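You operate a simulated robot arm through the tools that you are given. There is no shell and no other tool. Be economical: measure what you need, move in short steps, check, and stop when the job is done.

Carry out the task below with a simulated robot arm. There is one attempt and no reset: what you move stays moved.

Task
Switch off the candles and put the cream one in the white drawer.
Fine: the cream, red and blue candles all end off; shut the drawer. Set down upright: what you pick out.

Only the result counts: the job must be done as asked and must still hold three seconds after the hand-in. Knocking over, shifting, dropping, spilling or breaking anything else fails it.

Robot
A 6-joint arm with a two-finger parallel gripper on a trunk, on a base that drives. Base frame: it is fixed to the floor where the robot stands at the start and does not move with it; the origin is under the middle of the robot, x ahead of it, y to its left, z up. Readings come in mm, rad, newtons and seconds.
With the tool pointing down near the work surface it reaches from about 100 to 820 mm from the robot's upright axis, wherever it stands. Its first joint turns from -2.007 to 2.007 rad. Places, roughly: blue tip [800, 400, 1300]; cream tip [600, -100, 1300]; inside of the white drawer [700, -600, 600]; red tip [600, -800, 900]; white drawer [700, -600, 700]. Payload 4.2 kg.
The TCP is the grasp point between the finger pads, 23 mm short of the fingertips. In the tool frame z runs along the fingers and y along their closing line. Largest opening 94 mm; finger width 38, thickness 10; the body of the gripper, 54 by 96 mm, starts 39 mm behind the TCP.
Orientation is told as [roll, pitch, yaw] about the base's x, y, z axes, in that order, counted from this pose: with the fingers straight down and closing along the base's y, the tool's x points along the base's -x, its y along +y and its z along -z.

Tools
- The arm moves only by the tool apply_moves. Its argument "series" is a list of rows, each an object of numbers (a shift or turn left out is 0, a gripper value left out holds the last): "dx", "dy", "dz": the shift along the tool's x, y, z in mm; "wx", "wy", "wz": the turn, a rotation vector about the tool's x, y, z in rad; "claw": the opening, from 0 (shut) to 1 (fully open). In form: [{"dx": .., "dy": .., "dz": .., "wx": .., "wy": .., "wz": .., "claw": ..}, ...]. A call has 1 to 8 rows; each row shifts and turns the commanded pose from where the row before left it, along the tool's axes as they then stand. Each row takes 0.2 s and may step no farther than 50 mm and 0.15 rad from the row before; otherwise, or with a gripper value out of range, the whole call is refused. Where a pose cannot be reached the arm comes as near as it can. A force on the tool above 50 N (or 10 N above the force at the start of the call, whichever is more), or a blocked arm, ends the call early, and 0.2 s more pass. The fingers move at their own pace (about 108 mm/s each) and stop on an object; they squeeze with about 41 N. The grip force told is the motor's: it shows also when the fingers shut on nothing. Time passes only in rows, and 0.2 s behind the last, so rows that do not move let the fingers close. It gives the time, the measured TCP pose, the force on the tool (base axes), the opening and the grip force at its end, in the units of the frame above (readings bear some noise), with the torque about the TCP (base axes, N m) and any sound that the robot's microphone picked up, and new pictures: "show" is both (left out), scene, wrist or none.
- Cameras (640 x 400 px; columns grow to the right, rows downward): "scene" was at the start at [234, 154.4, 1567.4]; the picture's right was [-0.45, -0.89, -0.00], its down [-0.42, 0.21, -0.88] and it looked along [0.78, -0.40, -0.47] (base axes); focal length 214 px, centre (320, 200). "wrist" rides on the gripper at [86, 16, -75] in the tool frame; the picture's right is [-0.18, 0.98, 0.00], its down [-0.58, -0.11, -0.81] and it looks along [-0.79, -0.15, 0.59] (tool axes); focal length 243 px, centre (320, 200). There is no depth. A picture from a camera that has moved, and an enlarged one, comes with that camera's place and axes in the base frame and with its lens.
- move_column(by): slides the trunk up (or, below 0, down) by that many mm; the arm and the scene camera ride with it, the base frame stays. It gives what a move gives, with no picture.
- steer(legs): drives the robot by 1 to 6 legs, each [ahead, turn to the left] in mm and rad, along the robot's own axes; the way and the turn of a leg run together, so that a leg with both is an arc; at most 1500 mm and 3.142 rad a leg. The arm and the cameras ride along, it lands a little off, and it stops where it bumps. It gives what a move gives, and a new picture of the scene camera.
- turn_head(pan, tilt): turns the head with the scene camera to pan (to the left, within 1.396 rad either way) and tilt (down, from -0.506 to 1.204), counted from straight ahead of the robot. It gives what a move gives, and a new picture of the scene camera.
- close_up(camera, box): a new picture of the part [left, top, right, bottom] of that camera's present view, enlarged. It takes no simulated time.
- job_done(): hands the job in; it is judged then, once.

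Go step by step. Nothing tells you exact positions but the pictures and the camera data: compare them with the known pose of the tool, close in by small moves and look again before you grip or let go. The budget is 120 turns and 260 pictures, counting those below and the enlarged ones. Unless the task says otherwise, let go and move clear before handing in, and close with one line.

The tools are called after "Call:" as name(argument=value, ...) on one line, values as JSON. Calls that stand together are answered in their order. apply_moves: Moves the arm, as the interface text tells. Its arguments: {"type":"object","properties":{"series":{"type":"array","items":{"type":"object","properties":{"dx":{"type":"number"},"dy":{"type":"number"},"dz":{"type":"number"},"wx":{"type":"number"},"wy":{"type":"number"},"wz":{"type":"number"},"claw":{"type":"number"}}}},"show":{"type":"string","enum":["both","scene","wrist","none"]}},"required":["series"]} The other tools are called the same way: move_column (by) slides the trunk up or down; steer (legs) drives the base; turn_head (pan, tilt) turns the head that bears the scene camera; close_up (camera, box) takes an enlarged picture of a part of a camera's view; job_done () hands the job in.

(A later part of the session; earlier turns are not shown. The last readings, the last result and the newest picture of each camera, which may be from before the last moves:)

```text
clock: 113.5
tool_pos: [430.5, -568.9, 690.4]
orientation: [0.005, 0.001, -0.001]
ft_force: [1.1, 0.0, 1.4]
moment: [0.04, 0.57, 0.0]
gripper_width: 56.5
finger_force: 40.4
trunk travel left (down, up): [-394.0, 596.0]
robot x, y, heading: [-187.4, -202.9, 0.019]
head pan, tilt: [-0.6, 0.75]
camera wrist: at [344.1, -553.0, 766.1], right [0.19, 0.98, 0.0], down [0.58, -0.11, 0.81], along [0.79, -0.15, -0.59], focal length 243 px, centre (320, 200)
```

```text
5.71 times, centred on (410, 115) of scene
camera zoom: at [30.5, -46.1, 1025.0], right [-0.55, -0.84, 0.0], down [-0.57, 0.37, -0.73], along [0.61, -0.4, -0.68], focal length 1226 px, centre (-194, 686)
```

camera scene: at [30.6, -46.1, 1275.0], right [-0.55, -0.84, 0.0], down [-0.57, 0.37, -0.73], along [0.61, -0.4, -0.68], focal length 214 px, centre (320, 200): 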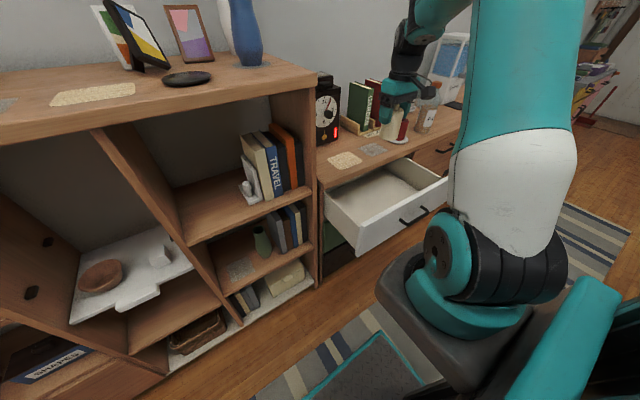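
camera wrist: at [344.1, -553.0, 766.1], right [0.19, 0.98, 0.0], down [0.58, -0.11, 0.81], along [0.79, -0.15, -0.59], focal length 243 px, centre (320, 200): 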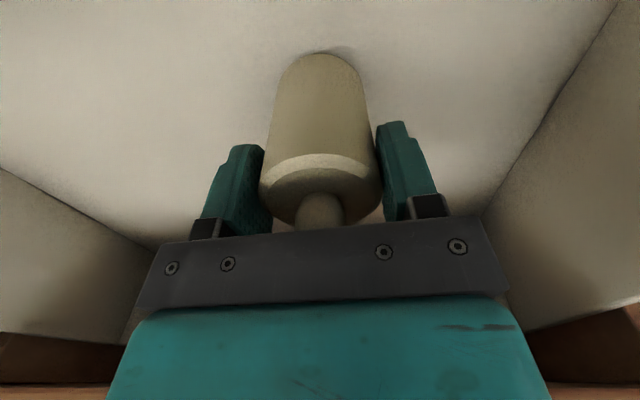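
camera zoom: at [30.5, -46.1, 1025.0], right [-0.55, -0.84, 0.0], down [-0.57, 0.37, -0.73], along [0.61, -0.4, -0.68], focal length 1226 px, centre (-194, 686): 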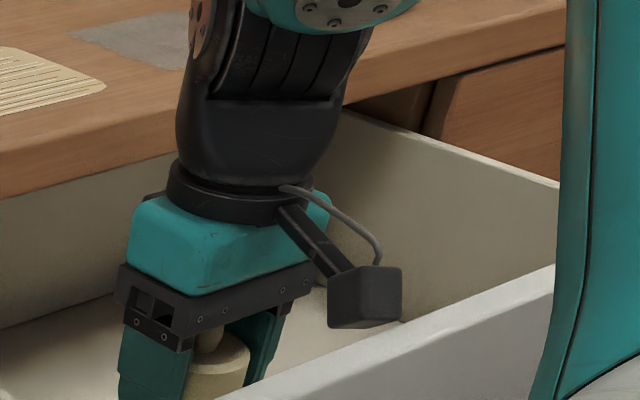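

The small moment might come from the wrist camera housing touching the front panel rather than the candle touching the floor. I'll lift 4 mm, shift 10 mm inward and feel again.

Call:
apply_moves(series=[{"dz": -4}, {"dx": -10}, {}], show="none")

Call:
apply_moves(series=[{"dz": 2}, {"dz": 2}, {"dz": 1}, {}], show="wrist")

```text
clock: 114.3
tool_pos: [441.5, -568.2, 695.6]
orientation: [0.006, 0.0, -0.001]
ft_force: [-0.1, 0.0, -3.4]
moment: [-0.02, 0.0, -0.01]
gripper_width: 56.7
finger_force: 41.5
trunk travel left (down, up): [-394.0, 596.0]
robot x, y, heading: [-188.4, -200.3, 0.02]
head pan, tilt: [-0.6, 0.75]
```

```text
clock: 115.3
tool_pos: [441.4, -568.7, 691.6]
orientation: [0.004, 0.0, 0.0]
ft_force: [-0.3, 0.1, -1.9]
moment: [0.04, -0.01, 0.03]
gripper_width: 56.5
finger_force: 41.3
trunk travel left (down, up): [-394.0, 596.0]
robot x, y, heading: [-185.4, -199.2, 0.017]
head pan, tilt: [-0.6, 0.75]
camera wrist: at [354.4, -553.2, 765.8], right [0.19, 0.98, 0.0], down [0.58, -0.11, 0.81], along [0.79, -0.15, -0.59], focal length 243 px, centre (320, 200)
```

wrist: 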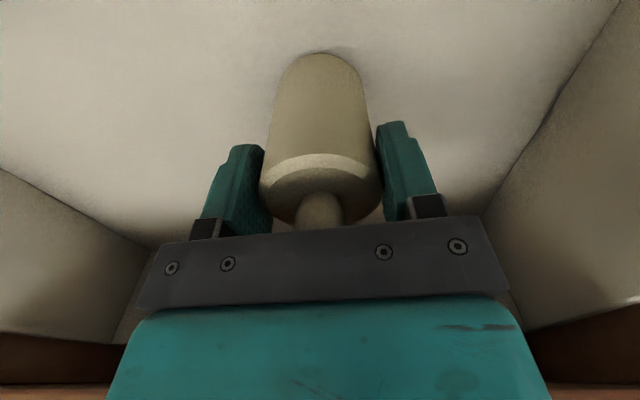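

Confirmed: it was the camera, and now it's free. I'll shift a little further in and keep descending gently.

Call:
apply_moves(series=[{"dx": -6}, {"dz": 2}, {"dz": 2}, {"dz": 2}, {}], show="none")

Call:
close_up(camera="scene", box=[370, 80, 450, 150])

```text
clock: 116.5
tool_pos: [447.0, -567.8, 685.9]
orientation: [0.002, -0.003, 0.0]
ft_force: [-0.5, 1.0, 12.7]
moment: [-0.17, 0.13, 0.0]
gripper_width: 56.7
finger_force: 40.8
trunk travel left (down, up): [-394.0, 596.0]
robot x, y, heading: [-186.6, -200.5, 0.021]
head pan, tilt: [-0.6, 0.75]
```

```text
5.71 times, centred on (410, 115) of scene
camera zoom: at [30.2, -45.8, 1025.3], right [-0.55, -0.84, 0.0], down [-0.57, 0.37, -0.73], along [0.61, -0.4, -0.68], focal length 1226 px, centre (-194, 686)
```

zoom: 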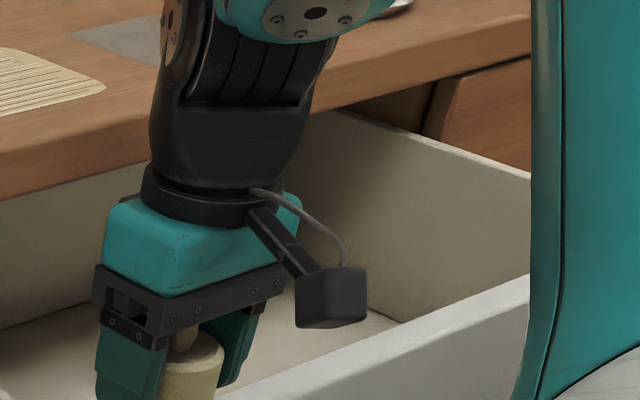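

An axial force of about 15 N with almost no moment means the candle is seated on the drawer floor. I'll release and check.

Call:
apply_moves(series=[{"dz": -1}, {"claw": 0.95}, {}, {}], show="wrist")

```text
clock: 117.5
tool_pos: [446.5, -568.0, 684.3]
orientation: [0.005, -0.001, -0.002]
ft_force: [-0.2, 0.1, 0.4]
moment: [0.0, 0.01, 0.03]
gripper_width: 89.4
finger_force: 0.0
trunk travel left (down, up): [-394.0, 596.0]
robot x, y, heading: [-189.5, -199.9, 0.022]
head pan, tilt: [-0.6, 0.75]
camera wrist: at [359.6, -553.0, 759.9], right [0.19, 0.98, 0.0], down [0.58, -0.11, 0.81], along [0.79, -0.15, -0.59], focal length 243 px, centre (320, 200)
```

wrist: 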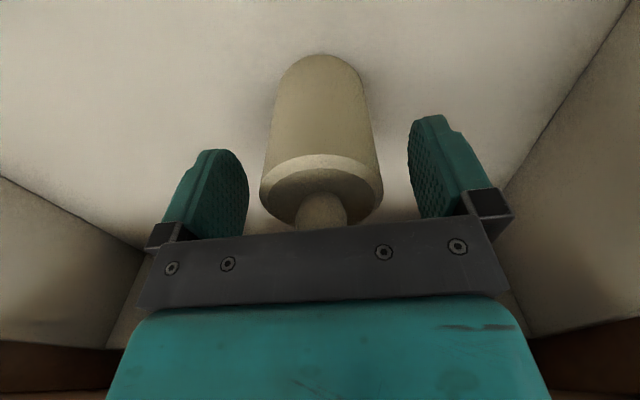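

The candle stands upright, and no click means it's still off. I'll lift straight up.

Call:
apply_moves(series=[{"dz": -20}, {"dz": -40}, {"dz": -45}, {"dz": -45, "dx": 10}, {"dz": -40, "dx": 40}, {"dx": 40}])

```text
refused: row 5 steps farther than a row can; nothing moved
```

Call:
apply_moves(series=[{"dz": -20}, {"dz": -40}, {"dz": -45}, {"dz": -45}, {"dz": -40}])

```text
clock: 118.7
tool_pos: [447.5, -568.8, 877.0]
orientation: [0.006, 0.0, -0.002]
ft_force: [0.4, 0.0, 0.4]
moment: [0.03, 0.0, -0.01]
gripper_width: 89.2
finger_force: 0.0
trunk travel left (down, up): [-394.0, 596.0]
robot x, y, heading: [-188.9, -202.2, 0.023]
head pan, tilt: [-0.6, 0.75]
camera scene: at [30.6, -46.1, 1025.0], right [-0.55, -0.84, 0.0], down [-0.57, 0.37, -0.73], along [0.61, -0.4, -0.68], focal length 214 px, centre (320, 200)
camera wrist: at [360.5, -553.7, 951.8], right [0.19, 0.98, 0.0], down [0.58, -0.11, 0.81], along [0.79, -0.15, -0.59], focal length 243 px, centre (320, 200)
```

scene: 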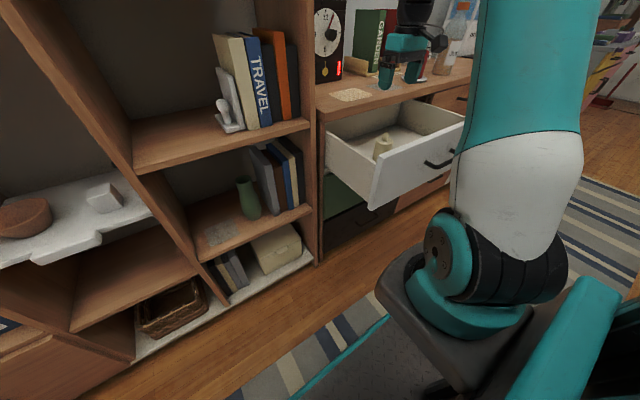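
wrist: 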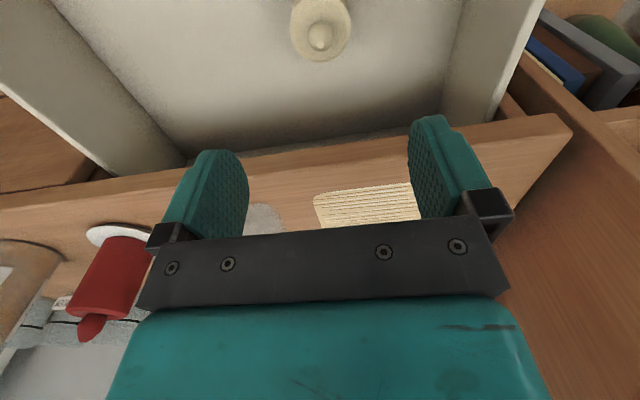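

The cream candle stands in the drawer. I'll close the fingers, move out in front of the panel left of the handle, and tilt the tool forward to push it shut.

Call:
apply_moves(series=[{"dx": 45, "claw": 0}, {"dx": 45, "dy": 10}, {"dx": 45, "dy": 15, "dz": 5}, {"dx": 45, "dy": 15, "dz": 10}, {"dx": 40, "dy": 15, "dz": 20}, {"dy": 15, "dz": 20}])

```text
clock: 120.1
tool_pos: [225.2, -496.2, 819.9]
orientation: [0.003, -0.002, 0.002]
ft_force: [-0.7, -0.7, -0.2]
moment: [0.0, 0.01, 0.0]
gripper_width: 0.0
finger_force: 40.9
trunk travel left (down, up): [-394.0, 596.0]
robot x, y, heading: [-186.9, -200.6, 0.021]
head pan, tilt: [-0.6, 0.75]
camera scene: at [30.5, -46.0, 1025.1], right [-0.55, -0.84, 0.0], down [-0.57, 0.37, -0.73], along [0.61, -0.4, -0.68], focal length 214 px, centre (320, 200)
camera wrist: at [138.7, -480.8, 894.9], right [0.18, 0.98, 0.0], down [0.58, -0.11, 0.81], along [0.79, -0.15, -0.59], focal length 243 px, centre (320, 200)
```

scene: 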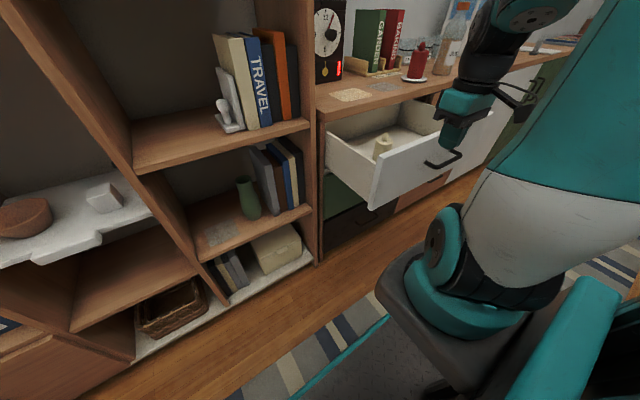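
wrist: 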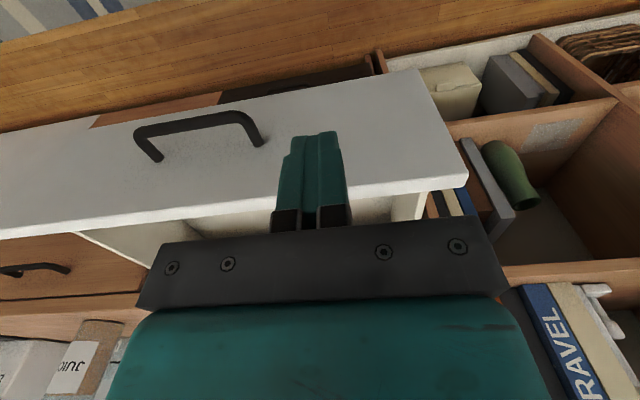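

Call:
apply_moves(series=[{"dz": 40, "dy": 8}, {"dz": 45}, {"dz": 20}, {"wy": -0.13}, {"wy": -0.13}, {"wy": -0.13}, {"wy": -0.13}, {"wy": -0.13}])

```text
clock: 121.9
tool_pos: [248.7, -530.4, 731.0]
orientation: [0.005, -0.651, -0.006]
ft_force: [-0.4, -1.0, -0.9]
moment: [0.0, -0.01, -0.04]
gripper_width: 0.0
finger_force: 40.7
out of reach, approached as far as the arm can: row 5, 6, 7, 8
trunk travel left (down, up): [-394.0, 596.0]
robot x, y, heading: [-189.1, -198.2, 0.02]
head pan, tilt: [-0.6, 0.75]
camera scene: at [30.5, -46.0, 1025.1], right [-0.55, -0.84, 0.0], down [-0.57, 0.37, -0.73], along [0.61, -0.4, -0.68], focal length 214 px, centre (320, 200)
camera wrist: at [133.9, -514.0, 737.1], right [0.15, 0.98, 0.12], down [-0.03, -0.11, 0.99], along [0.99, -0.15, 0.01], focal length 243 px, centre (320, 200)
```

scene: 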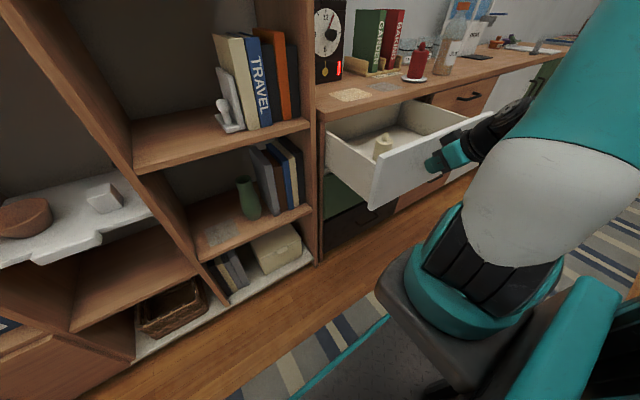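
wrist: 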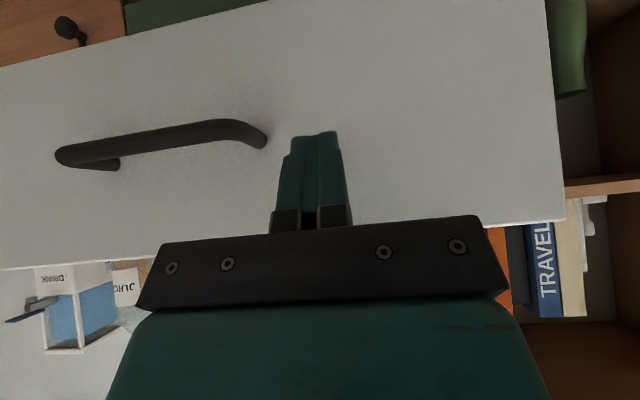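

The fingers are in front of the panel, left of the handle. I'll push along +x.

Call:
apply_moves(series=[{"dz": 18.2, "dx": -23.9, "dy": 8}, {"dz": 18.2, "dx": -23.9}, {"dz": 18.2, "dx": -23.9}, {"dz": 18.2, "dx": -23.9}])

```text
clock: 122.9
tool_pos: [369.1, -523.4, 730.9]
orientation: [0.005, -0.65, -0.005]
ft_force: [-0.6, 0.4, -0.4]
moment: [-0.01, 0.02, 0.0]
gripper_width: 0.0
finger_force: 40.6
trunk travel left (down, up): [-394.0, 596.0]
robot x, y, heading: [-185.1, -200.7, 0.022]
head pan, tilt: [-0.6, 0.75]
camera scene: at [30.5, -46.1, 1025.1], right [-0.55, -0.84, 0.0], down [-0.57, 0.37, -0.73], along [0.61, -0.4, -0.68], focal length 214 px, centre (320, 200)
camera wrist: at [254.6, -507.1, 738.2], right [0.15, 0.98, 0.12], down [-0.03, -0.11, 0.99], along [0.99, -0.15, 0.01], focal length 243 px, centre (320, 200)
```

scene: 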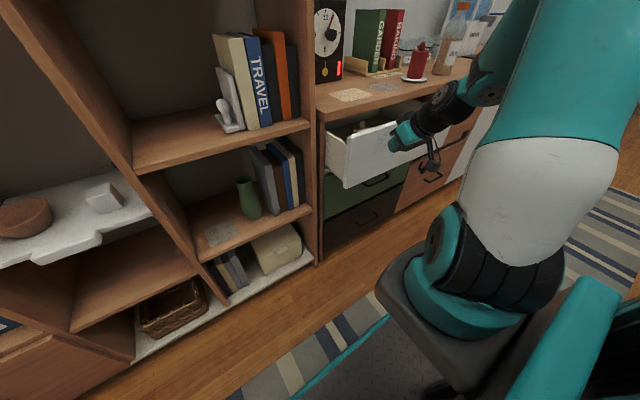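
wrist: 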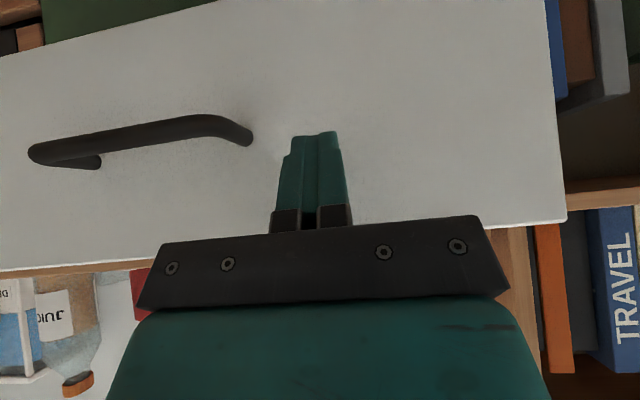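

It's sliding easily. I'll push on with smaller steps, going slightly lower to stay clear of the desk edge.

Call:
apply_moves(series=[{"dz": 18, "dx": -14}, {"dz": 15, "dx": -17.5}, {"dz": 12.1, "dx": -15.9}, {"dz": 12.1, "dx": -15.9}, {}])

```text
clock: 124.1
tool_pos: [453.3, -523.0, 723.8]
orientation: [0.005, -0.65, -0.005]
ft_force: [0.6, -0.2, -0.3]
moment: [0.01, -0.01, -0.01]
gripper_width: 0.0
finger_force: 40.9
trunk travel left (down, up): [-394.0, 596.0]
robot x, y, heading: [-190.8, -201.1, 0.022]
head pan, tilt: [-0.6, 0.75]
camera scene: at [30.5, -46.1, 1025.0], right [-0.55, -0.84, 0.0], down [-0.57, 0.37, -0.73], along [0.61, -0.4, -0.68], focal length 214 px, centre (320, 200)
camera wrist: at [339.2, -506.6, 731.0], right [0.15, 0.98, 0.12], down [-0.03, -0.11, 0.99], along [0.99, -0.15, 0.01], focal length 243 px, centre (320, 200)
```

scene: 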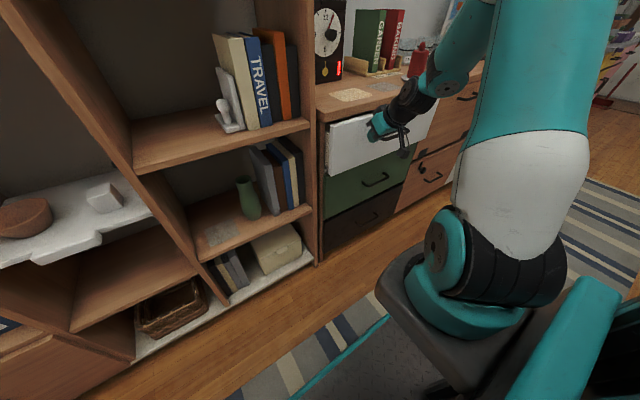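
wrist: 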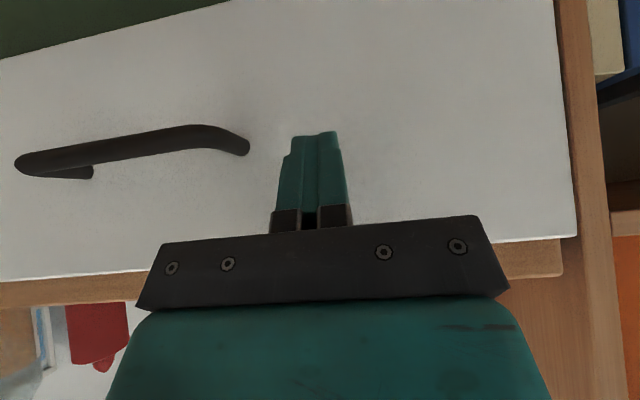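

Call:
apply_moves(series=[{"dz": 9.1, "dx": -12}, {"dz": 9.1, "dx": -12}, {"dz": 6, "dx": -8}, {"dz": 6, "dx": -8}])

```text
clock: 125.0
tool_pos: [489.2, -523.2, 720.8]
orientation: [0.012, -0.638, -0.01]
ft_force: [-16.7, 1.3, 7.5]
moment: [0.03, -0.08, 0.08]
gripper_width: 0.0
finger_force: 41.2
trunk travel left (down, up): [-394.0, 596.0]
robot x, y, heading: [-189.0, -200.0, 0.021]
head pan, tilt: [-0.6, 0.75]
stopped in row 4: the force on the tool passed its limit at 68 N (the readings are from after the stop); the commanded pose is now the measured one
camera scene: at [29.6, -46.3, 1025.3], right [-0.55, -0.84, 0.0], down [-0.57, 0.37, -0.73], along [0.61, -0.4, -0.68], focal length 214 px, centre (320, 200)
camera wrist: at [374.8, -507.0, 731.2], right [0.15, 0.98, 0.12], down [-0.01, -0.12, 0.99], along [0.99, -0.15, 0.0], focal length 243 px, centre (320, 200)
```

scene: 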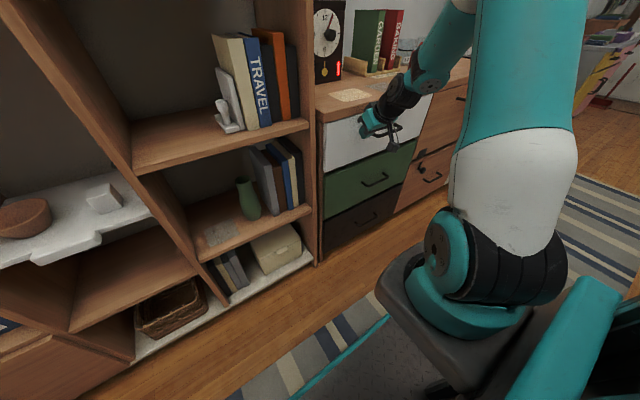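
wrist: 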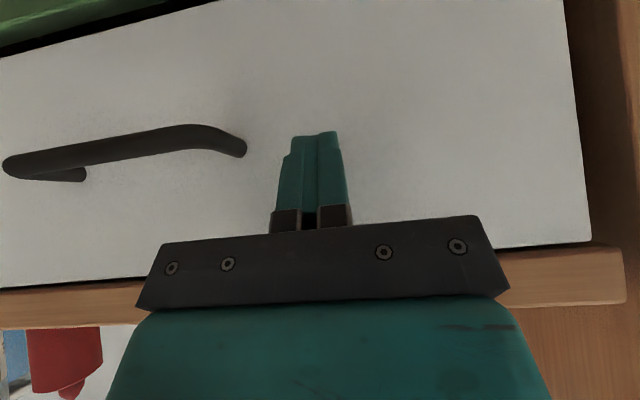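

A hard stop: the drawer appears shut. I'll back off, re-level the tool, and check.

Call:
apply_moves(series=[{"dz": -18, "dx": 24}, {"dz": -24, "dx": 32}, {"dz": -24, "dx": 32}, {"wy": 0.13}, {"wy": 0.13}, {"wy": 0.13}, {"wy": 0.13}, {"wy": 0.12}], show="none")

Call:
close_up(camera="scene", box=[300, 60, 480, 240])

```text
clock: 126.8
tool_pos: [380.1, -522.3, 722.1]
orientation: [0.009, 0.005, -0.004]
ft_force: [-0.3, 0.3, -0.2]
moment: [-0.03, 0.0, -0.03]
gripper_width: 0.0
finger_force: 40.7
trunk travel left (down, up): [-394.0, 596.0]
robot x, y, heading: [-185.0, -201.0, 0.018]
head pan, tilt: [-0.6, 0.75]
```

```text
2.22 times, centred on (390, 150) of scene
camera zoom: at [30.3, -46.3, 1025.1], right [-0.55, -0.84, 0.0], down [-0.57, 0.37, -0.73], along [0.61, -0.4, -0.68], focal length 477 px, centre (164, 311)
```

zoom: 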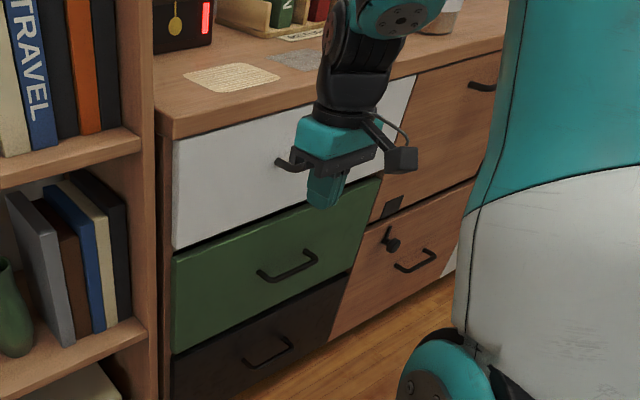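

The drawer is flush shut with the candle inside. Now I'll repair what I disturbed. From the earlier pictures the blue candle stood at (820, 400) on its saucer, and the black frame's foot was at about (784, 162) facing the room. First the arm goes up, well clear.

Call:
move_column(by=400)

Call:
move_column(by=190)

Call:
apply_moves(series=[{"dz": -40}, {"dz": -40}, {"dz": -30}], show="scene")

```text
clock: 130.6
tool_pos: [380.8, -521.3, 1122.7]
orientation: [0.009, 0.002, -0.003]
ft_force: [0.5, 0.4, 0.4]
moment: [-0.01, 0.01, -0.01]
gripper_width: 0.1
finger_force: 41.4
trunk travel left (down, up): [-794.0, 196.0]
robot x, y, heading: [-188.2, -199.0, 0.02]
head pan, tilt: [-0.6, 0.75]
```

```text
clock: 132.7
tool_pos: [379.3, -521.9, 1312.7]
orientation: [0.01, 0.001, -0.002]
ft_force: [-0.1, 0.9, -0.5]
moment: [-0.02, 0.03, -0.02]
gripper_width: 0.0
finger_force: 40.9
trunk travel left (down, up): [-984.0, 6.0]
robot x, y, heading: [-188.6, -199.8, 0.022]
head pan, tilt: [-0.6, 0.75]
```

```text
clock: 133.5
tool_pos: [381.0, -520.2, 1422.0]
orientation: [0.008, 0.002, -0.005]
ft_force: [-0.1, 0.0, -0.2]
moment: [-0.04, 0.02, -0.01]
gripper_width: 0.0
finger_force: 40.9
trunk travel left (down, up): [-984.0, 6.0]
robot x, y, heading: [-187.7, -202.6, 0.021]
head pan, tilt: [-0.6, 0.75]
camera scene: at [30.5, -46.3, 1615.0], right [-0.55, -0.84, 0.0], down [-0.57, 0.37, -0.73], along [0.61, -0.4, -0.68], focal length 214 px, centre (320, 200)
```

scene: 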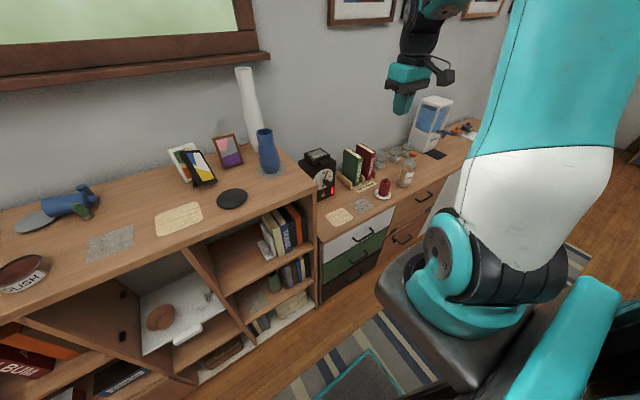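

The arm is high and clear, confirmed. I'll drive to the left part of the desk.

Call:
steer(legs=[[0, 1.113], [570, 0], [0, -1.134]])

Call:
turn_head(pan=-0.25, tilt=0.65)

```text
clock: 142.4
tool_pos: [620.0, 1.4, 1422.6]
orientation: [0.009, 0.001, 0.0]
ft_force: [-0.8, -0.3, 0.2]
moment: [-0.04, 0.02, 0.02]
gripper_width: 0.0
finger_force: 41.1
trunk travel left (down, up): [-984.0, 6.0]
robot x, y, heading: [49.7, 319.9, 0.021]
head pan, tilt: [-0.6, 0.75]
camera scene: at [267.7, 475.5, 1615.0], right [-0.55, -0.84, 0.0], down [-0.57, 0.37, -0.73], along [0.61, -0.4, -0.68], focal length 214 px, centre (320, 200)
```

scene: 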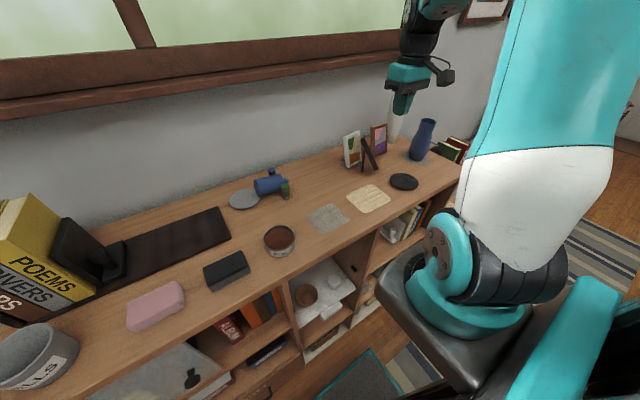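

```text
clock: 143.2
tool_pos: [618.7, 1.8, 1421.6]
orientation: [0.009, 0.002, 0.0]
ft_force: [0.5, 0.5, -1.2]
moment: [-0.02, -0.05, -0.04]
gripper_width: 0.3
finger_force: 40.8
trunk travel left (down, up): [-984.0, 6.0]
robot x, y, heading: [50.6, 319.5, 0.022]
head pan, tilt: [-0.25, 0.649]
camera scene: at [282.7, 501.1, 1623.6], right [-0.22, -0.97, 0.0], down [-0.59, 0.14, -0.8], along [0.78, -0.18, -0.6], focal length 214 px, centre (320, 200)
```

scene: 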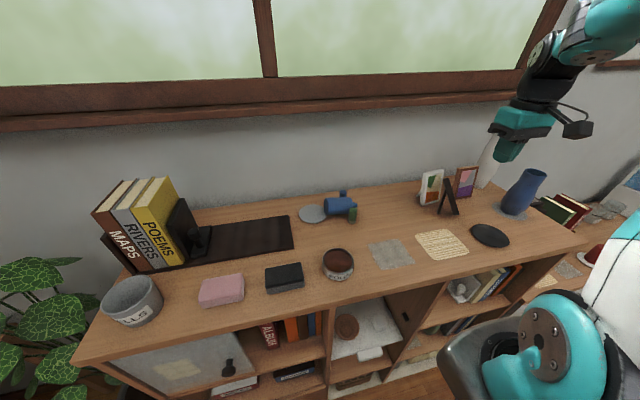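

Call:
close_up(camera="scene", box=[290, 175, 380, 235])

Call:
close_up(camera="scene", box=[400, 150, 500, 230])

Call:
close_up(camera="wrist", box=[0, 0, 640, 400])

```text
6.67 times, centred on (335, 205) of scene
camera zoom: at [282.7, 501.1, 1623.6], right [-0.22, -0.97, 0.0], down [-0.59, 0.14, -0.8], along [0.78, -0.18, -0.6], focal length 1430 px, centre (220, 167)
```

zoom: 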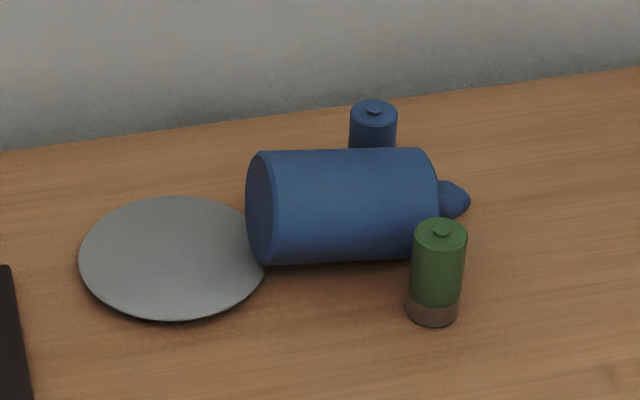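

```text
5.00 times, centred on (450, 190) of scene
camera zoom: at [282.7, 501.1, 1623.6], right [-0.22, -0.97, 0.0], down [-0.59, 0.14, -0.8], along [0.78, -0.18, -0.6], focal length 1072 px, centre (-330, 250)
```

zoom: 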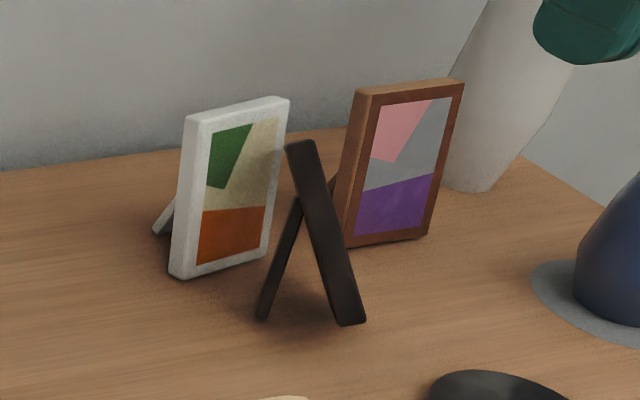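

```text
1.00 times, centred on (320, 200) of wrist (not enlarged: the box is as wide or as high as the picture)
camera zoom: at [533.1, 16.2, 1497.7], right [0.18, 0.98, 0.01], down [0.58, -0.12, 0.8], along [0.79, -0.14, -0.59], focal length 243 px, centre (320, 200)
```

zoom: 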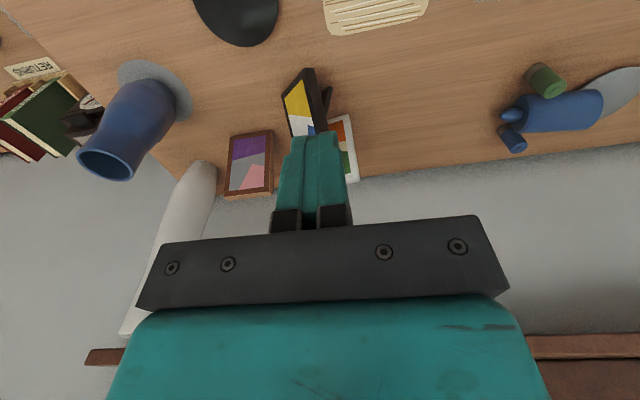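

The blue candle lies with its axis from about (820, 356) to (804, 277), top to the right, with its saucer and both batteries unmoved. I'll pick it up across its diameter, lay it in the free area to regrip, and then stand it up. First, move over it and turn the hand.

Call:
apply_moves(series=[{"dy": 48, "claw": 0.8}, {"dy": 48}, {"dy": 48}, {"dy": 48}, {"dy": 48}, {"dy": 48}, {"dy": 45}, {"dx": -45}], show="none")

Call:
apply_moves(series=[{"wz": -0.145}, {"wz": -0.145}, {"wz": -0.145}, {"wz": -0.145}, {"wz": -0.145}, {"wz": -0.145}, {"wz": -0.145}, {"wz": -0.145}], show="none")

```text
clock: 145.0
tool_pos: [663.2, 335.4, 1425.3]
orientation: [0.006, 0.001, 0.0]
ft_force: [-1.6, 0.1, 0.0]
moment: [0.02, -0.07, 0.04]
gripper_width: 75.5
finger_force: 0.1
trunk travel left (down, up): [-984.0, 6.0]
robot x, y, heading: [51.5, 321.2, 0.023]
head pan, tilt: [-0.25, 0.649]
```

```text
clock: 146.8
tool_pos: [663.4, 334.7, 1425.8]
orientation: [0.006, -0.007, 1.165]
ft_force: [0.0, 0.2, -0.2]
moment: [0.03, 0.01, -0.01]
gripper_width: 75.4
finger_force: 0.1
trunk travel left (down, up): [-984.0, 6.0]
robot x, y, heading: [48.4, 321.6, 0.026]
head pan, tilt: [-0.25, 0.649]
```

Call:
apply_moves(series=[{"wz": -0.145}, {"wz": -0.06}, {"dx": -9, "dy": -46}, {"dx": -9, "dy": -46}, {"dx": -9, "dy": -46}, {"dx": -3, "dy": -10, "dz": 45}, {"dz": 45}, {"dz": 30}])

```text
clock: 148.6
tool_pos: [815.0, 333.2, 1305.1]
orientation: [0.005, -0.007, 1.366]
ft_force: [-0.1, -0.7, -0.6]
moment: [-0.02, -0.01, 0.01]
gripper_width: 75.5
finger_force: 0.1
trunk travel left (down, up): [-984.0, 6.0]
robot x, y, heading: [50.4, 323.8, 0.023]
head pan, tilt: [-0.25, 0.649]
camera scene: at [282.7, 501.2, 1623.7], right [-0.22, -0.97, 0.0], down [-0.59, 0.14, -0.8], along [0.78, -0.18, -0.6], focal length 214 px, centre (320, 200)
camera wrist: at [781.9, 251.4, 1379.1], right [-0.92, 0.38, 0.0], down [0.23, 0.54, 0.81], along [0.31, 0.75, -0.59], focal length 243 px, centre (320, 200)
```

scene: 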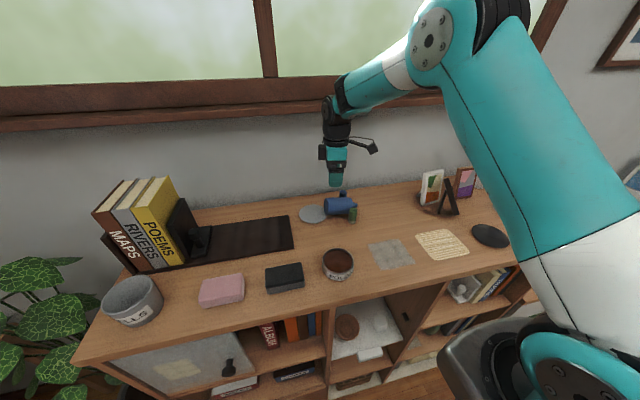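
wrist: 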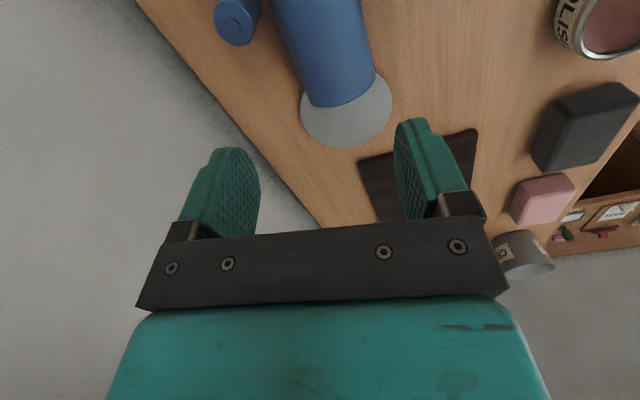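

From the closer wrist view the candle axis is at x≈806, almost parallel to y. I'll refine yaw and position and descend partway.

Call:
apply_moves(series=[{"wz": -0.08, "claw": 0.88}, {"wz": -0.08}, {"dx": -2, "dy": 8.5}, {"dz": 30}, {"dz": 30}, {}])

Call:
close_up(camera="scene", box=[290, 140, 380, 235])

```text
clock: 150.0
tool_pos: [808.0, 338.1, 1244.1]
orientation: [0.002, -0.01, 1.525]
ft_force: [0.5, -0.7, -0.1]
moment: [0.0, 0.0, -0.01]
gripper_width: 82.7
finger_force: 0.0
trunk travel left (down, up): [-984.0, 6.0]
robot x, y, heading: [45.7, 320.6, 0.022]
head pan, tilt: [-0.25, 0.649]
camera scene: at [282.9, 501.2, 1623.6], right [-0.22, -0.97, 0.0], down [-0.59, 0.14, -0.8], along [0.78, -0.18, -0.6], focal length 214 px, centre (320, 200)
camera wrist: at [788.1, 250.2, 1319.1], right [-0.97, 0.23, 0.0], down [0.14, 0.57, 0.81], along [0.18, 0.79, -0.59], focal length 243 px, centre (320, 200)
```

scene: 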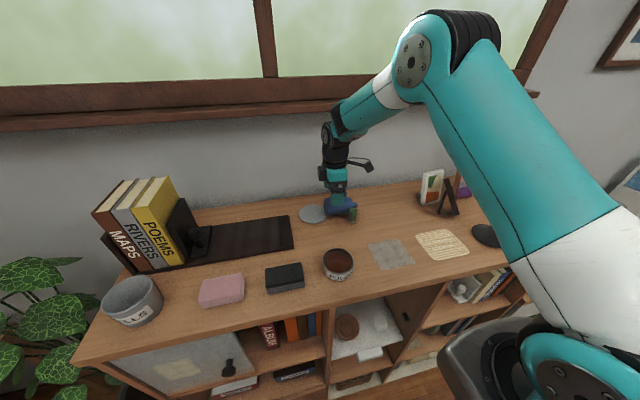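
wrist: 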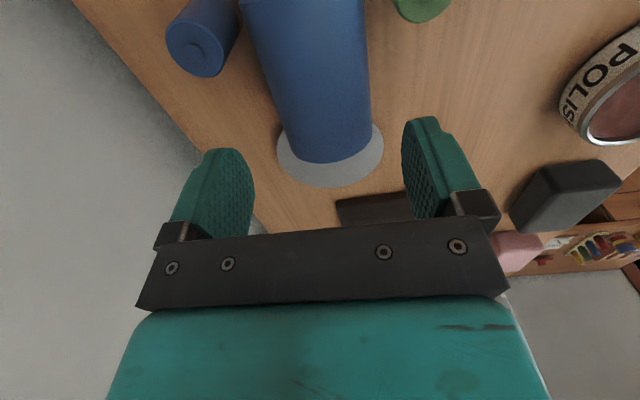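

```text
4.21 times, centred on (335, 188) of scene
camera zoom: at [282.9, 501.2, 1623.6], right [-0.22, -0.97, 0.0], down [-0.59, 0.14, -0.8], along [0.78, -0.18, -0.6], focal length 903 px, centre (257, 253)
```

zoom: 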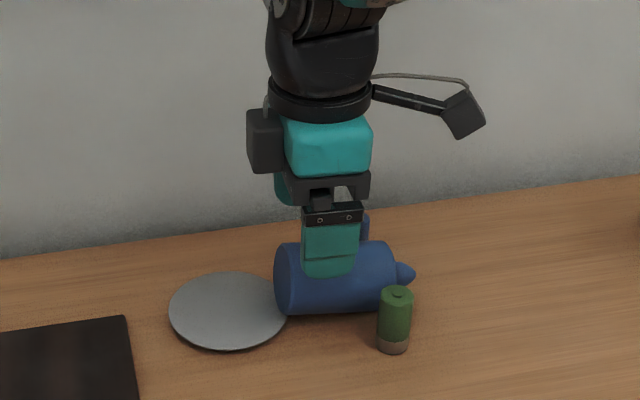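

Fingers straddle the candle. I'll shift 5 mm toward the room and descend to grip.

Call:
apply_moves(series=[{"dy": 5, "dx": 2}, {"dz": 25}, {"dz": 20}, {"dz": 12}, {}])

```text
clock: 151.2
tool_pos: [802.3, 336.4, 1188.3]
orientation: [0.001, -0.006, 1.527]
ft_force: [0.0, 0.5, 0.1]
moment: [-0.01, 0.0, 0.03]
gripper_width: 82.5
finger_force: 0.1
trunk travel left (down, up): [-984.0, 6.0]
robot x, y, heading: [50.9, 323.7, 0.027]
head pan, tilt: [-0.25, 0.649]
camera scene: at [282.9, 501.2, 1623.6], right [-0.22, -0.97, 0.0], down [-0.59, 0.14, -0.8], along [0.78, -0.18, -0.6], focal length 214 px, centre (320, 200)
camera wrist: at [782.3, 249.5, 1262.6], right [-0.97, 0.23, 0.0], down [0.14, 0.57, 0.81], along [0.18, 0.79, -0.59], focal length 243 px, centre (320, 200)
```

scene: 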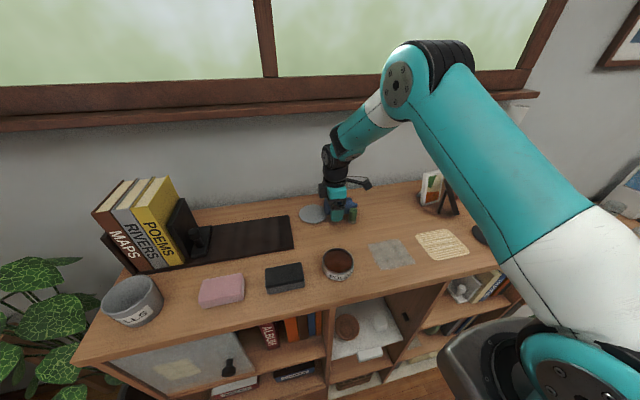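
wrist: 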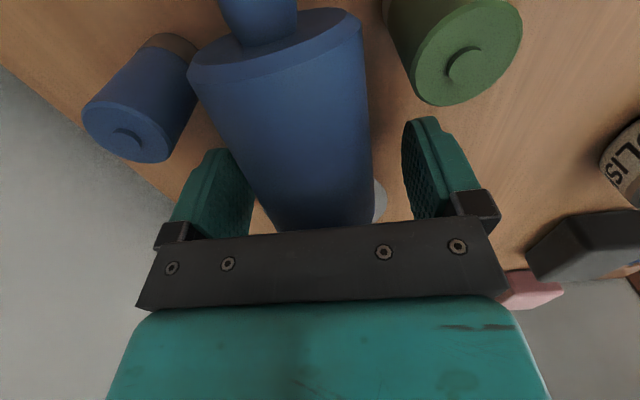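

Call:
apply_moves(series=[{"dy": -4}, {"claw": 0}, {}, {}], show="wrist")

```text
clock: 152.2
tool_pos: [806.6, 335.5, 1188.8]
orientation: [0.002, -0.009, 1.524]
ft_force: [-0.6, 0.8, 1.3]
moment: [0.13, 0.03, 0.02]
gripper_width: 57.2
finger_force: 41.0
trunk travel left (down, up): [-984.0, 6.0]
robot x, y, heading: [47.3, 319.9, 0.028]
head pan, tilt: [-0.25, 0.649]
camera wrist: at [786.3, 248.9, 1263.3], right [-0.97, 0.23, 0.0], down [0.14, 0.57, 0.81], along [0.18, 0.79, -0.59], focal length 243 px, centre (320, 200)
```

wrist: 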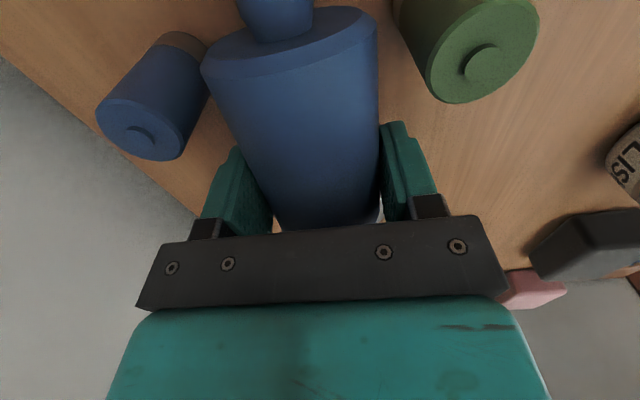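

Gripped. I'll lift clear of the batteries, carry it to the free area on the right, and lay it down there to regrip.

Call:
apply_moves(series=[{"dz": -20}, {"dz": -40}, {"dz": -30}, {"dx": 45}, {"dx": 45}, {"dx": 48}, {}])

```text
clock: 153.8
tool_pos: [799.8, 196.0, 1275.7]
orientation: [0.002, -0.009, 1.528]
ft_force: [0.3, -0.3, -2.9]
moment: [0.07, -0.01, 0.03]
gripper_width: 56.8
finger_force: 40.4
trunk travel left (down, up): [-984.0, 6.0]
robot x, y, heading: [51.6, 321.1, 0.025]
head pan, tilt: [-0.25, 0.649]
camera scene: at [282.9, 500.8, 1623.6], right [-0.22, -0.97, 0.0], down [-0.59, 0.14, -0.8], along [0.78, -0.18, -0.6], focal length 214 px, centre (320, 200)
camera wrist: at [780.5, 109.9, 1350.1], right [-0.97, 0.23, 0.0], down [0.14, 0.57, 0.81], along [0.18, 0.79, -0.59], focal length 243 px, centre (320, 200)
```

scene: 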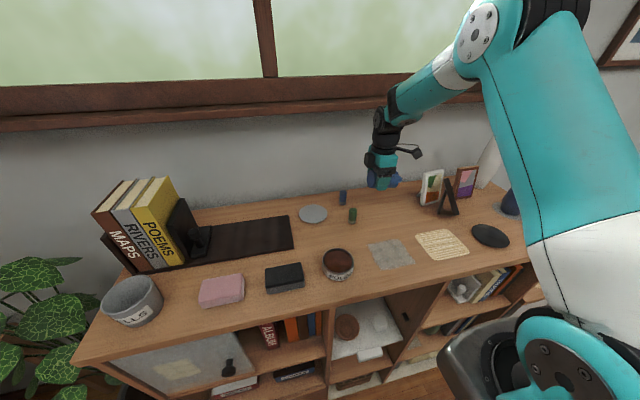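
wrist: 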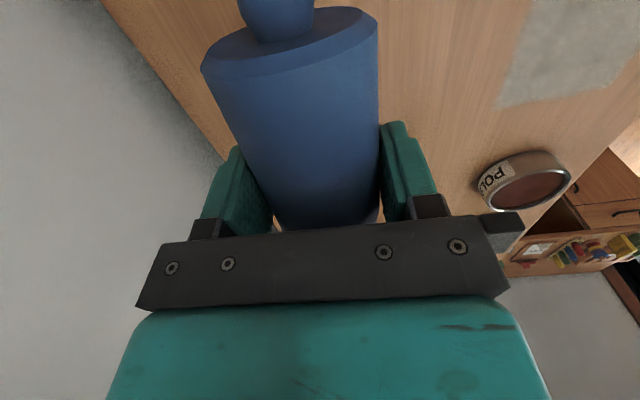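

Saucer and batteries are untouched. Lowering it to lie here.

Call:
apply_moves(series=[{"dz": 40}, {"dz": 30}, {"dz": 12}, {"dz": 3}, {"dz": 2}, {}], show="none")

```text
clock: 155.2
tool_pos: [800.5, 198.1, 1189.1]
orientation: [0.002, -0.006, 1.528]
ft_force: [0.6, -1.0, -2.0]
moment: [0.03, 0.01, 0.0]
gripper_width: 56.9
finger_force: 41.2
trunk travel left (down, up): [-984.0, 6.0]
robot x, y, heading: [49.0, 320.3, 0.023]
head pan, tilt: [-0.25, 0.649]
```

Call:
apply_moves(series=[{"dz": 1.5}, {"dz": 1}, {}], show="none")

```text
clock: 156.0
tool_pos: [799.1, 198.9, 1187.5]
orientation: [-0.001, -0.008, 1.525]
ft_force: [-0.2, -2.1, 15.3]
moment: [-1.0, 0.26, -0.04]
gripper_width: 56.6
finger_force: 41.5
trunk travel left (down, up): [-984.0, 6.0]
robot x, y, heading: [49.7, 322.0, 0.021]
head pan, tilt: [-0.25, 0.649]
```

Touching the desk. I'll open slightly, keeping the fingers on either side so it can't roll, and slide along toward the candle's top end.

Call:
apply_moves(series=[{"claw": 0.68}, {}, {"dx": 18}, {"dx": 17}, {}])

```text
clock: 157.2
tool_pos: [796.7, 163.2, 1185.7]
orientation: [0.001, -0.008, 1.526]
ft_force: [-1.1, 0.7, 0.9]
moment: [0.03, -0.01, 0.01]
gripper_width: 63.9
finger_force: 0.0
trunk travel left (down, up): [-984.0, 6.0]
robot x, y, heading: [48.7, 321.9, 0.023]
head pan, tilt: [-0.25, 0.649]
camera scene: at [282.8, 501.1, 1623.6], right [-0.22, -0.97, 0.0], down [-0.59, 0.14, -0.8], along [0.78, -0.18, -0.6], focal length 214 px, centre (320, 200)
camera wrist: at [776.4, 76.5, 1260.5], right [-0.97, 0.23, 0.0], down [0.14, 0.57, 0.81], along [0.18, 0.79, -0.59], focal length 243 px, centre (320, 200)
```

scene: 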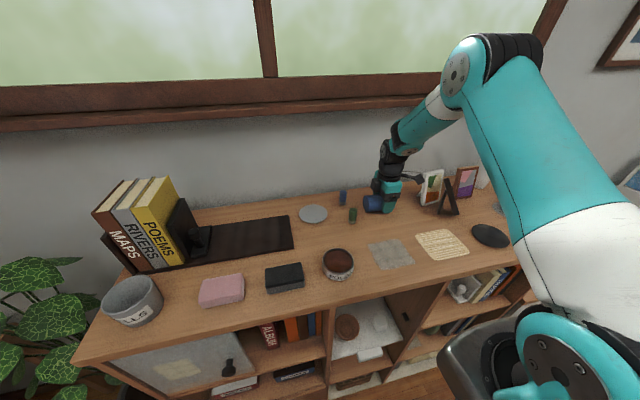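
wrist: 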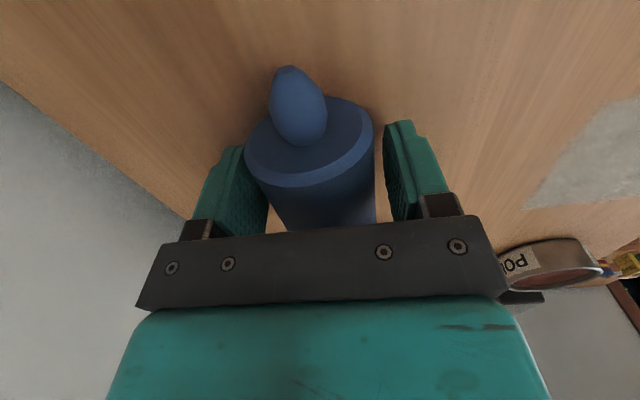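

Tilting here would bring the wrist camera near the white frame, so I'll grip, lift slightly, move 37 mm left, and set it down again.

Call:
apply_moves(series=[{"claw": 0}, {}, {}, {"dz": -12}, {"dx": -37}, {"dz": 9}, {"dz": 2}, {}], show="none")

```text
clock: 159.0
tool_pos: [799.2, 200.0, 1187.4]
orientation: [0.001, -0.007, 1.525]
ft_force: [-0.2, -0.8, 1.2]
moment: [0.12, 0.12, 0.5]
gripper_width: 54.4
finger_force: 40.9
trunk travel left (down, up): [-984.0, 6.0]
robot x, y, heading: [48.4, 318.2, 0.024]
head pan, tilt: [-0.25, 0.649]
```

Call:
apply_moves(series=[{"claw": 0.7}, {}, {"wy": -0.13}, {"wy": -0.13}, {"wy": -0.13}, {"wy": -0.13}, {}])

```text
clock: 160.6
tool_pos: [800.5, 200.4, 1188.9]
orientation: [0.003, -0.528, 1.525]
ft_force: [-0.2, 0.1, -0.1]
moment: [-0.01, 0.01, 0.0]
gripper_width: 65.5
finger_force: 0.1
trunk travel left (down, up): [-984.0, 6.0]
robot x, y, heading: [48.8, 321.6, 0.027]
head pan, tilt: [-0.25, 0.649]
camera scene: at [282.8, 501.0, 1623.6], right [-0.22, -0.97, 0.0], down [-0.59, 0.14, -0.8], along [0.78, -0.18, -0.6], focal length 214 px, centre (320, 200)
camera wrist: at [778.6, 87.7, 1209.3], right [-0.97, 0.2, 0.1], down [0.12, 0.09, 0.99], along [0.19, 0.98, -0.11], focal length 243 px, centre (320, 200)
```

scene: 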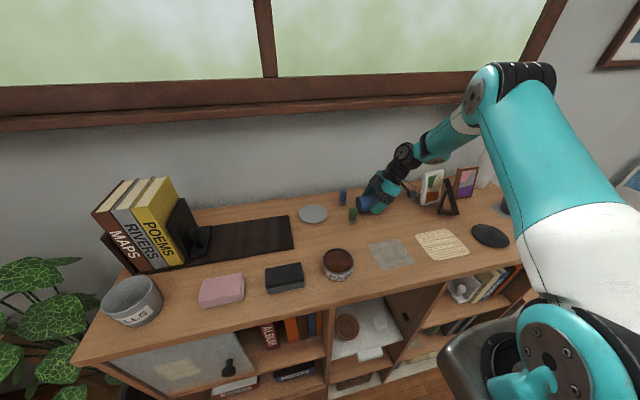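
wrist: 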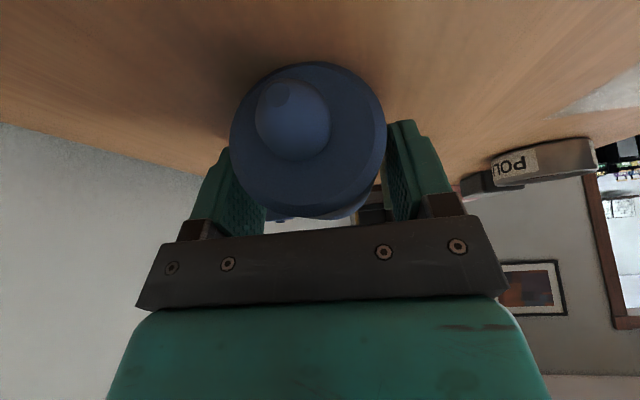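

The fingers straddle the candle at a 30° lean. I'll grip and lift vertically.

Call:
apply_moves(series=[{"claw": 0}, {}, {}, {"dz": -17, "dx": -10}, {"dz": -34, "dx": -20}, {"dz": -34, "dx": -20}, {"dz": -34, "dx": -20}])

```text
clock: 162.2
tool_pos: [799.7, 200.4, 1327.2]
orientation: [0.004, -0.528, 1.524]
ft_force: [-0.9, -0.3, -2.5]
moment: [-0.01, 0.03, -0.01]
gripper_width: 56.4
finger_force: 41.0
trunk travel left (down, up): [-984.0, 6.0]
robot x, y, heading: [48.6, 320.5, 0.025]
head pan, tilt: [-0.25, 0.649]
camera scene: at [283.1, 501.1, 1623.5], right [-0.22, -0.97, 0.0], down [-0.59, 0.14, -0.8], along [0.78, -0.18, -0.6], focal length 214 px, centre (320, 200)
camera wrist: at [778.1, 87.3, 1348.0], right [-0.97, 0.2, 0.1], down [0.12, 0.09, 0.99], along [0.19, 0.97, -0.11], focal length 243 px, centre (320, 200)
```

scene: 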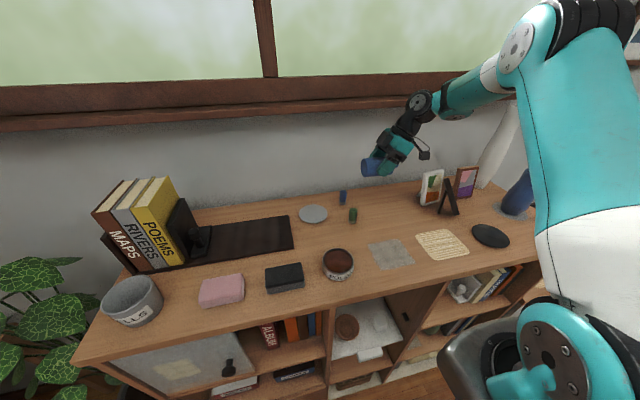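
wrist: 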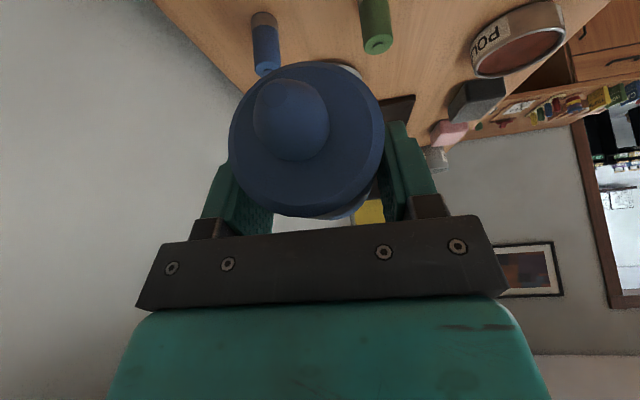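

Lifted. Now I'll rotate the candle upright in the air.

Call:
apply_moves(series=[{"wy": 0.1428}, {"wy": 0.1428}, {"wy": 0.1428}, {"wy": 0.1428}, {"wy": 0.1428}, {"wy": 0.1428}], show="none")

Call:
apply_moves(series=[{"wy": 0.1428}, {"wy": 0.1428}, {"wy": 0.1428}, {"wy": 0.1428}, {"wy": 0.1428}, {}])

```text
clock: 163.6
tool_pos: [799.2, 201.1, 1327.5]
orientation: [0.004, 0.33, 1.526]
ft_force: [-1.0, 0.1, -1.4]
moment: [0.05, 0.01, 0.03]
gripper_width: 56.4
finger_force: 41.2
trunk travel left (down, up): [-984.0, 6.0]
robot x, y, heading: [50.2, 320.8, 0.025]
head pan, tilt: [-0.25, 0.649]
```

```text
clock: 165.0
tool_pos: [788.2, 191.2, 1318.2]
orientation: [-0.002, 1.041, 1.529]
ft_force: [0.2, -0.4, -3.4]
moment: [0.04, 0.01, 0.01]
gripper_width: 56.6
finger_force: 40.6
out of reach, approached as far as the arm can: row 5
trunk travel left (down, up): [-984.0, 6.0]
robot x, y, heading: [49.3, 323.1, 0.027]
head pan, tilt: [-0.25, 0.649]
camera scene: at [282.8, 501.1, 1623.6], right [-0.22, -0.97, 0.0], down [-0.59, 0.14, -0.8], along [0.78, -0.18, -0.6], focal length 214 px, centre (320, 200)
camera wrist: at [771.8, 211.8, 1431.6], right [-0.98, 0.13, -0.16], down [0.15, 0.98, -0.09], along [0.14, -0.12, -0.98], focal length 243 px, centre (320, 200)
```

scene: 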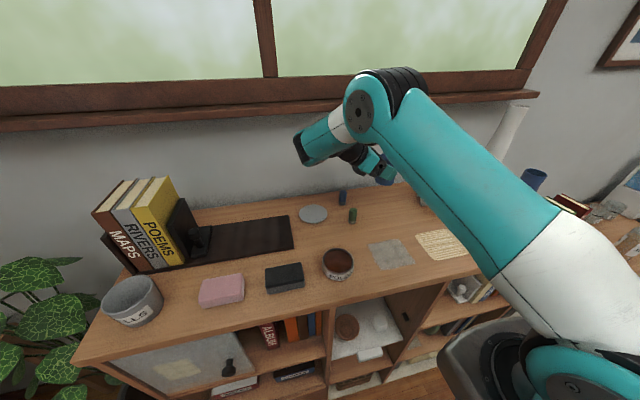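
wrist: 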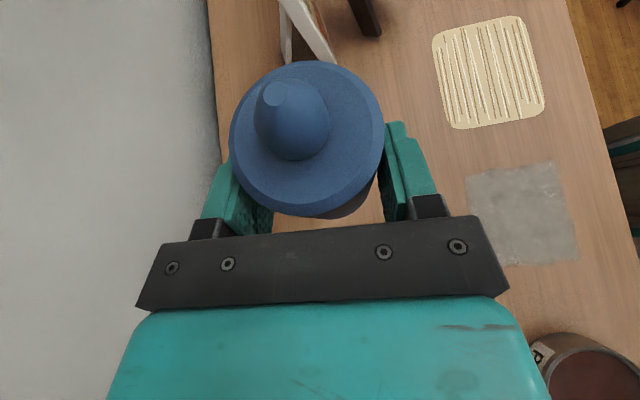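

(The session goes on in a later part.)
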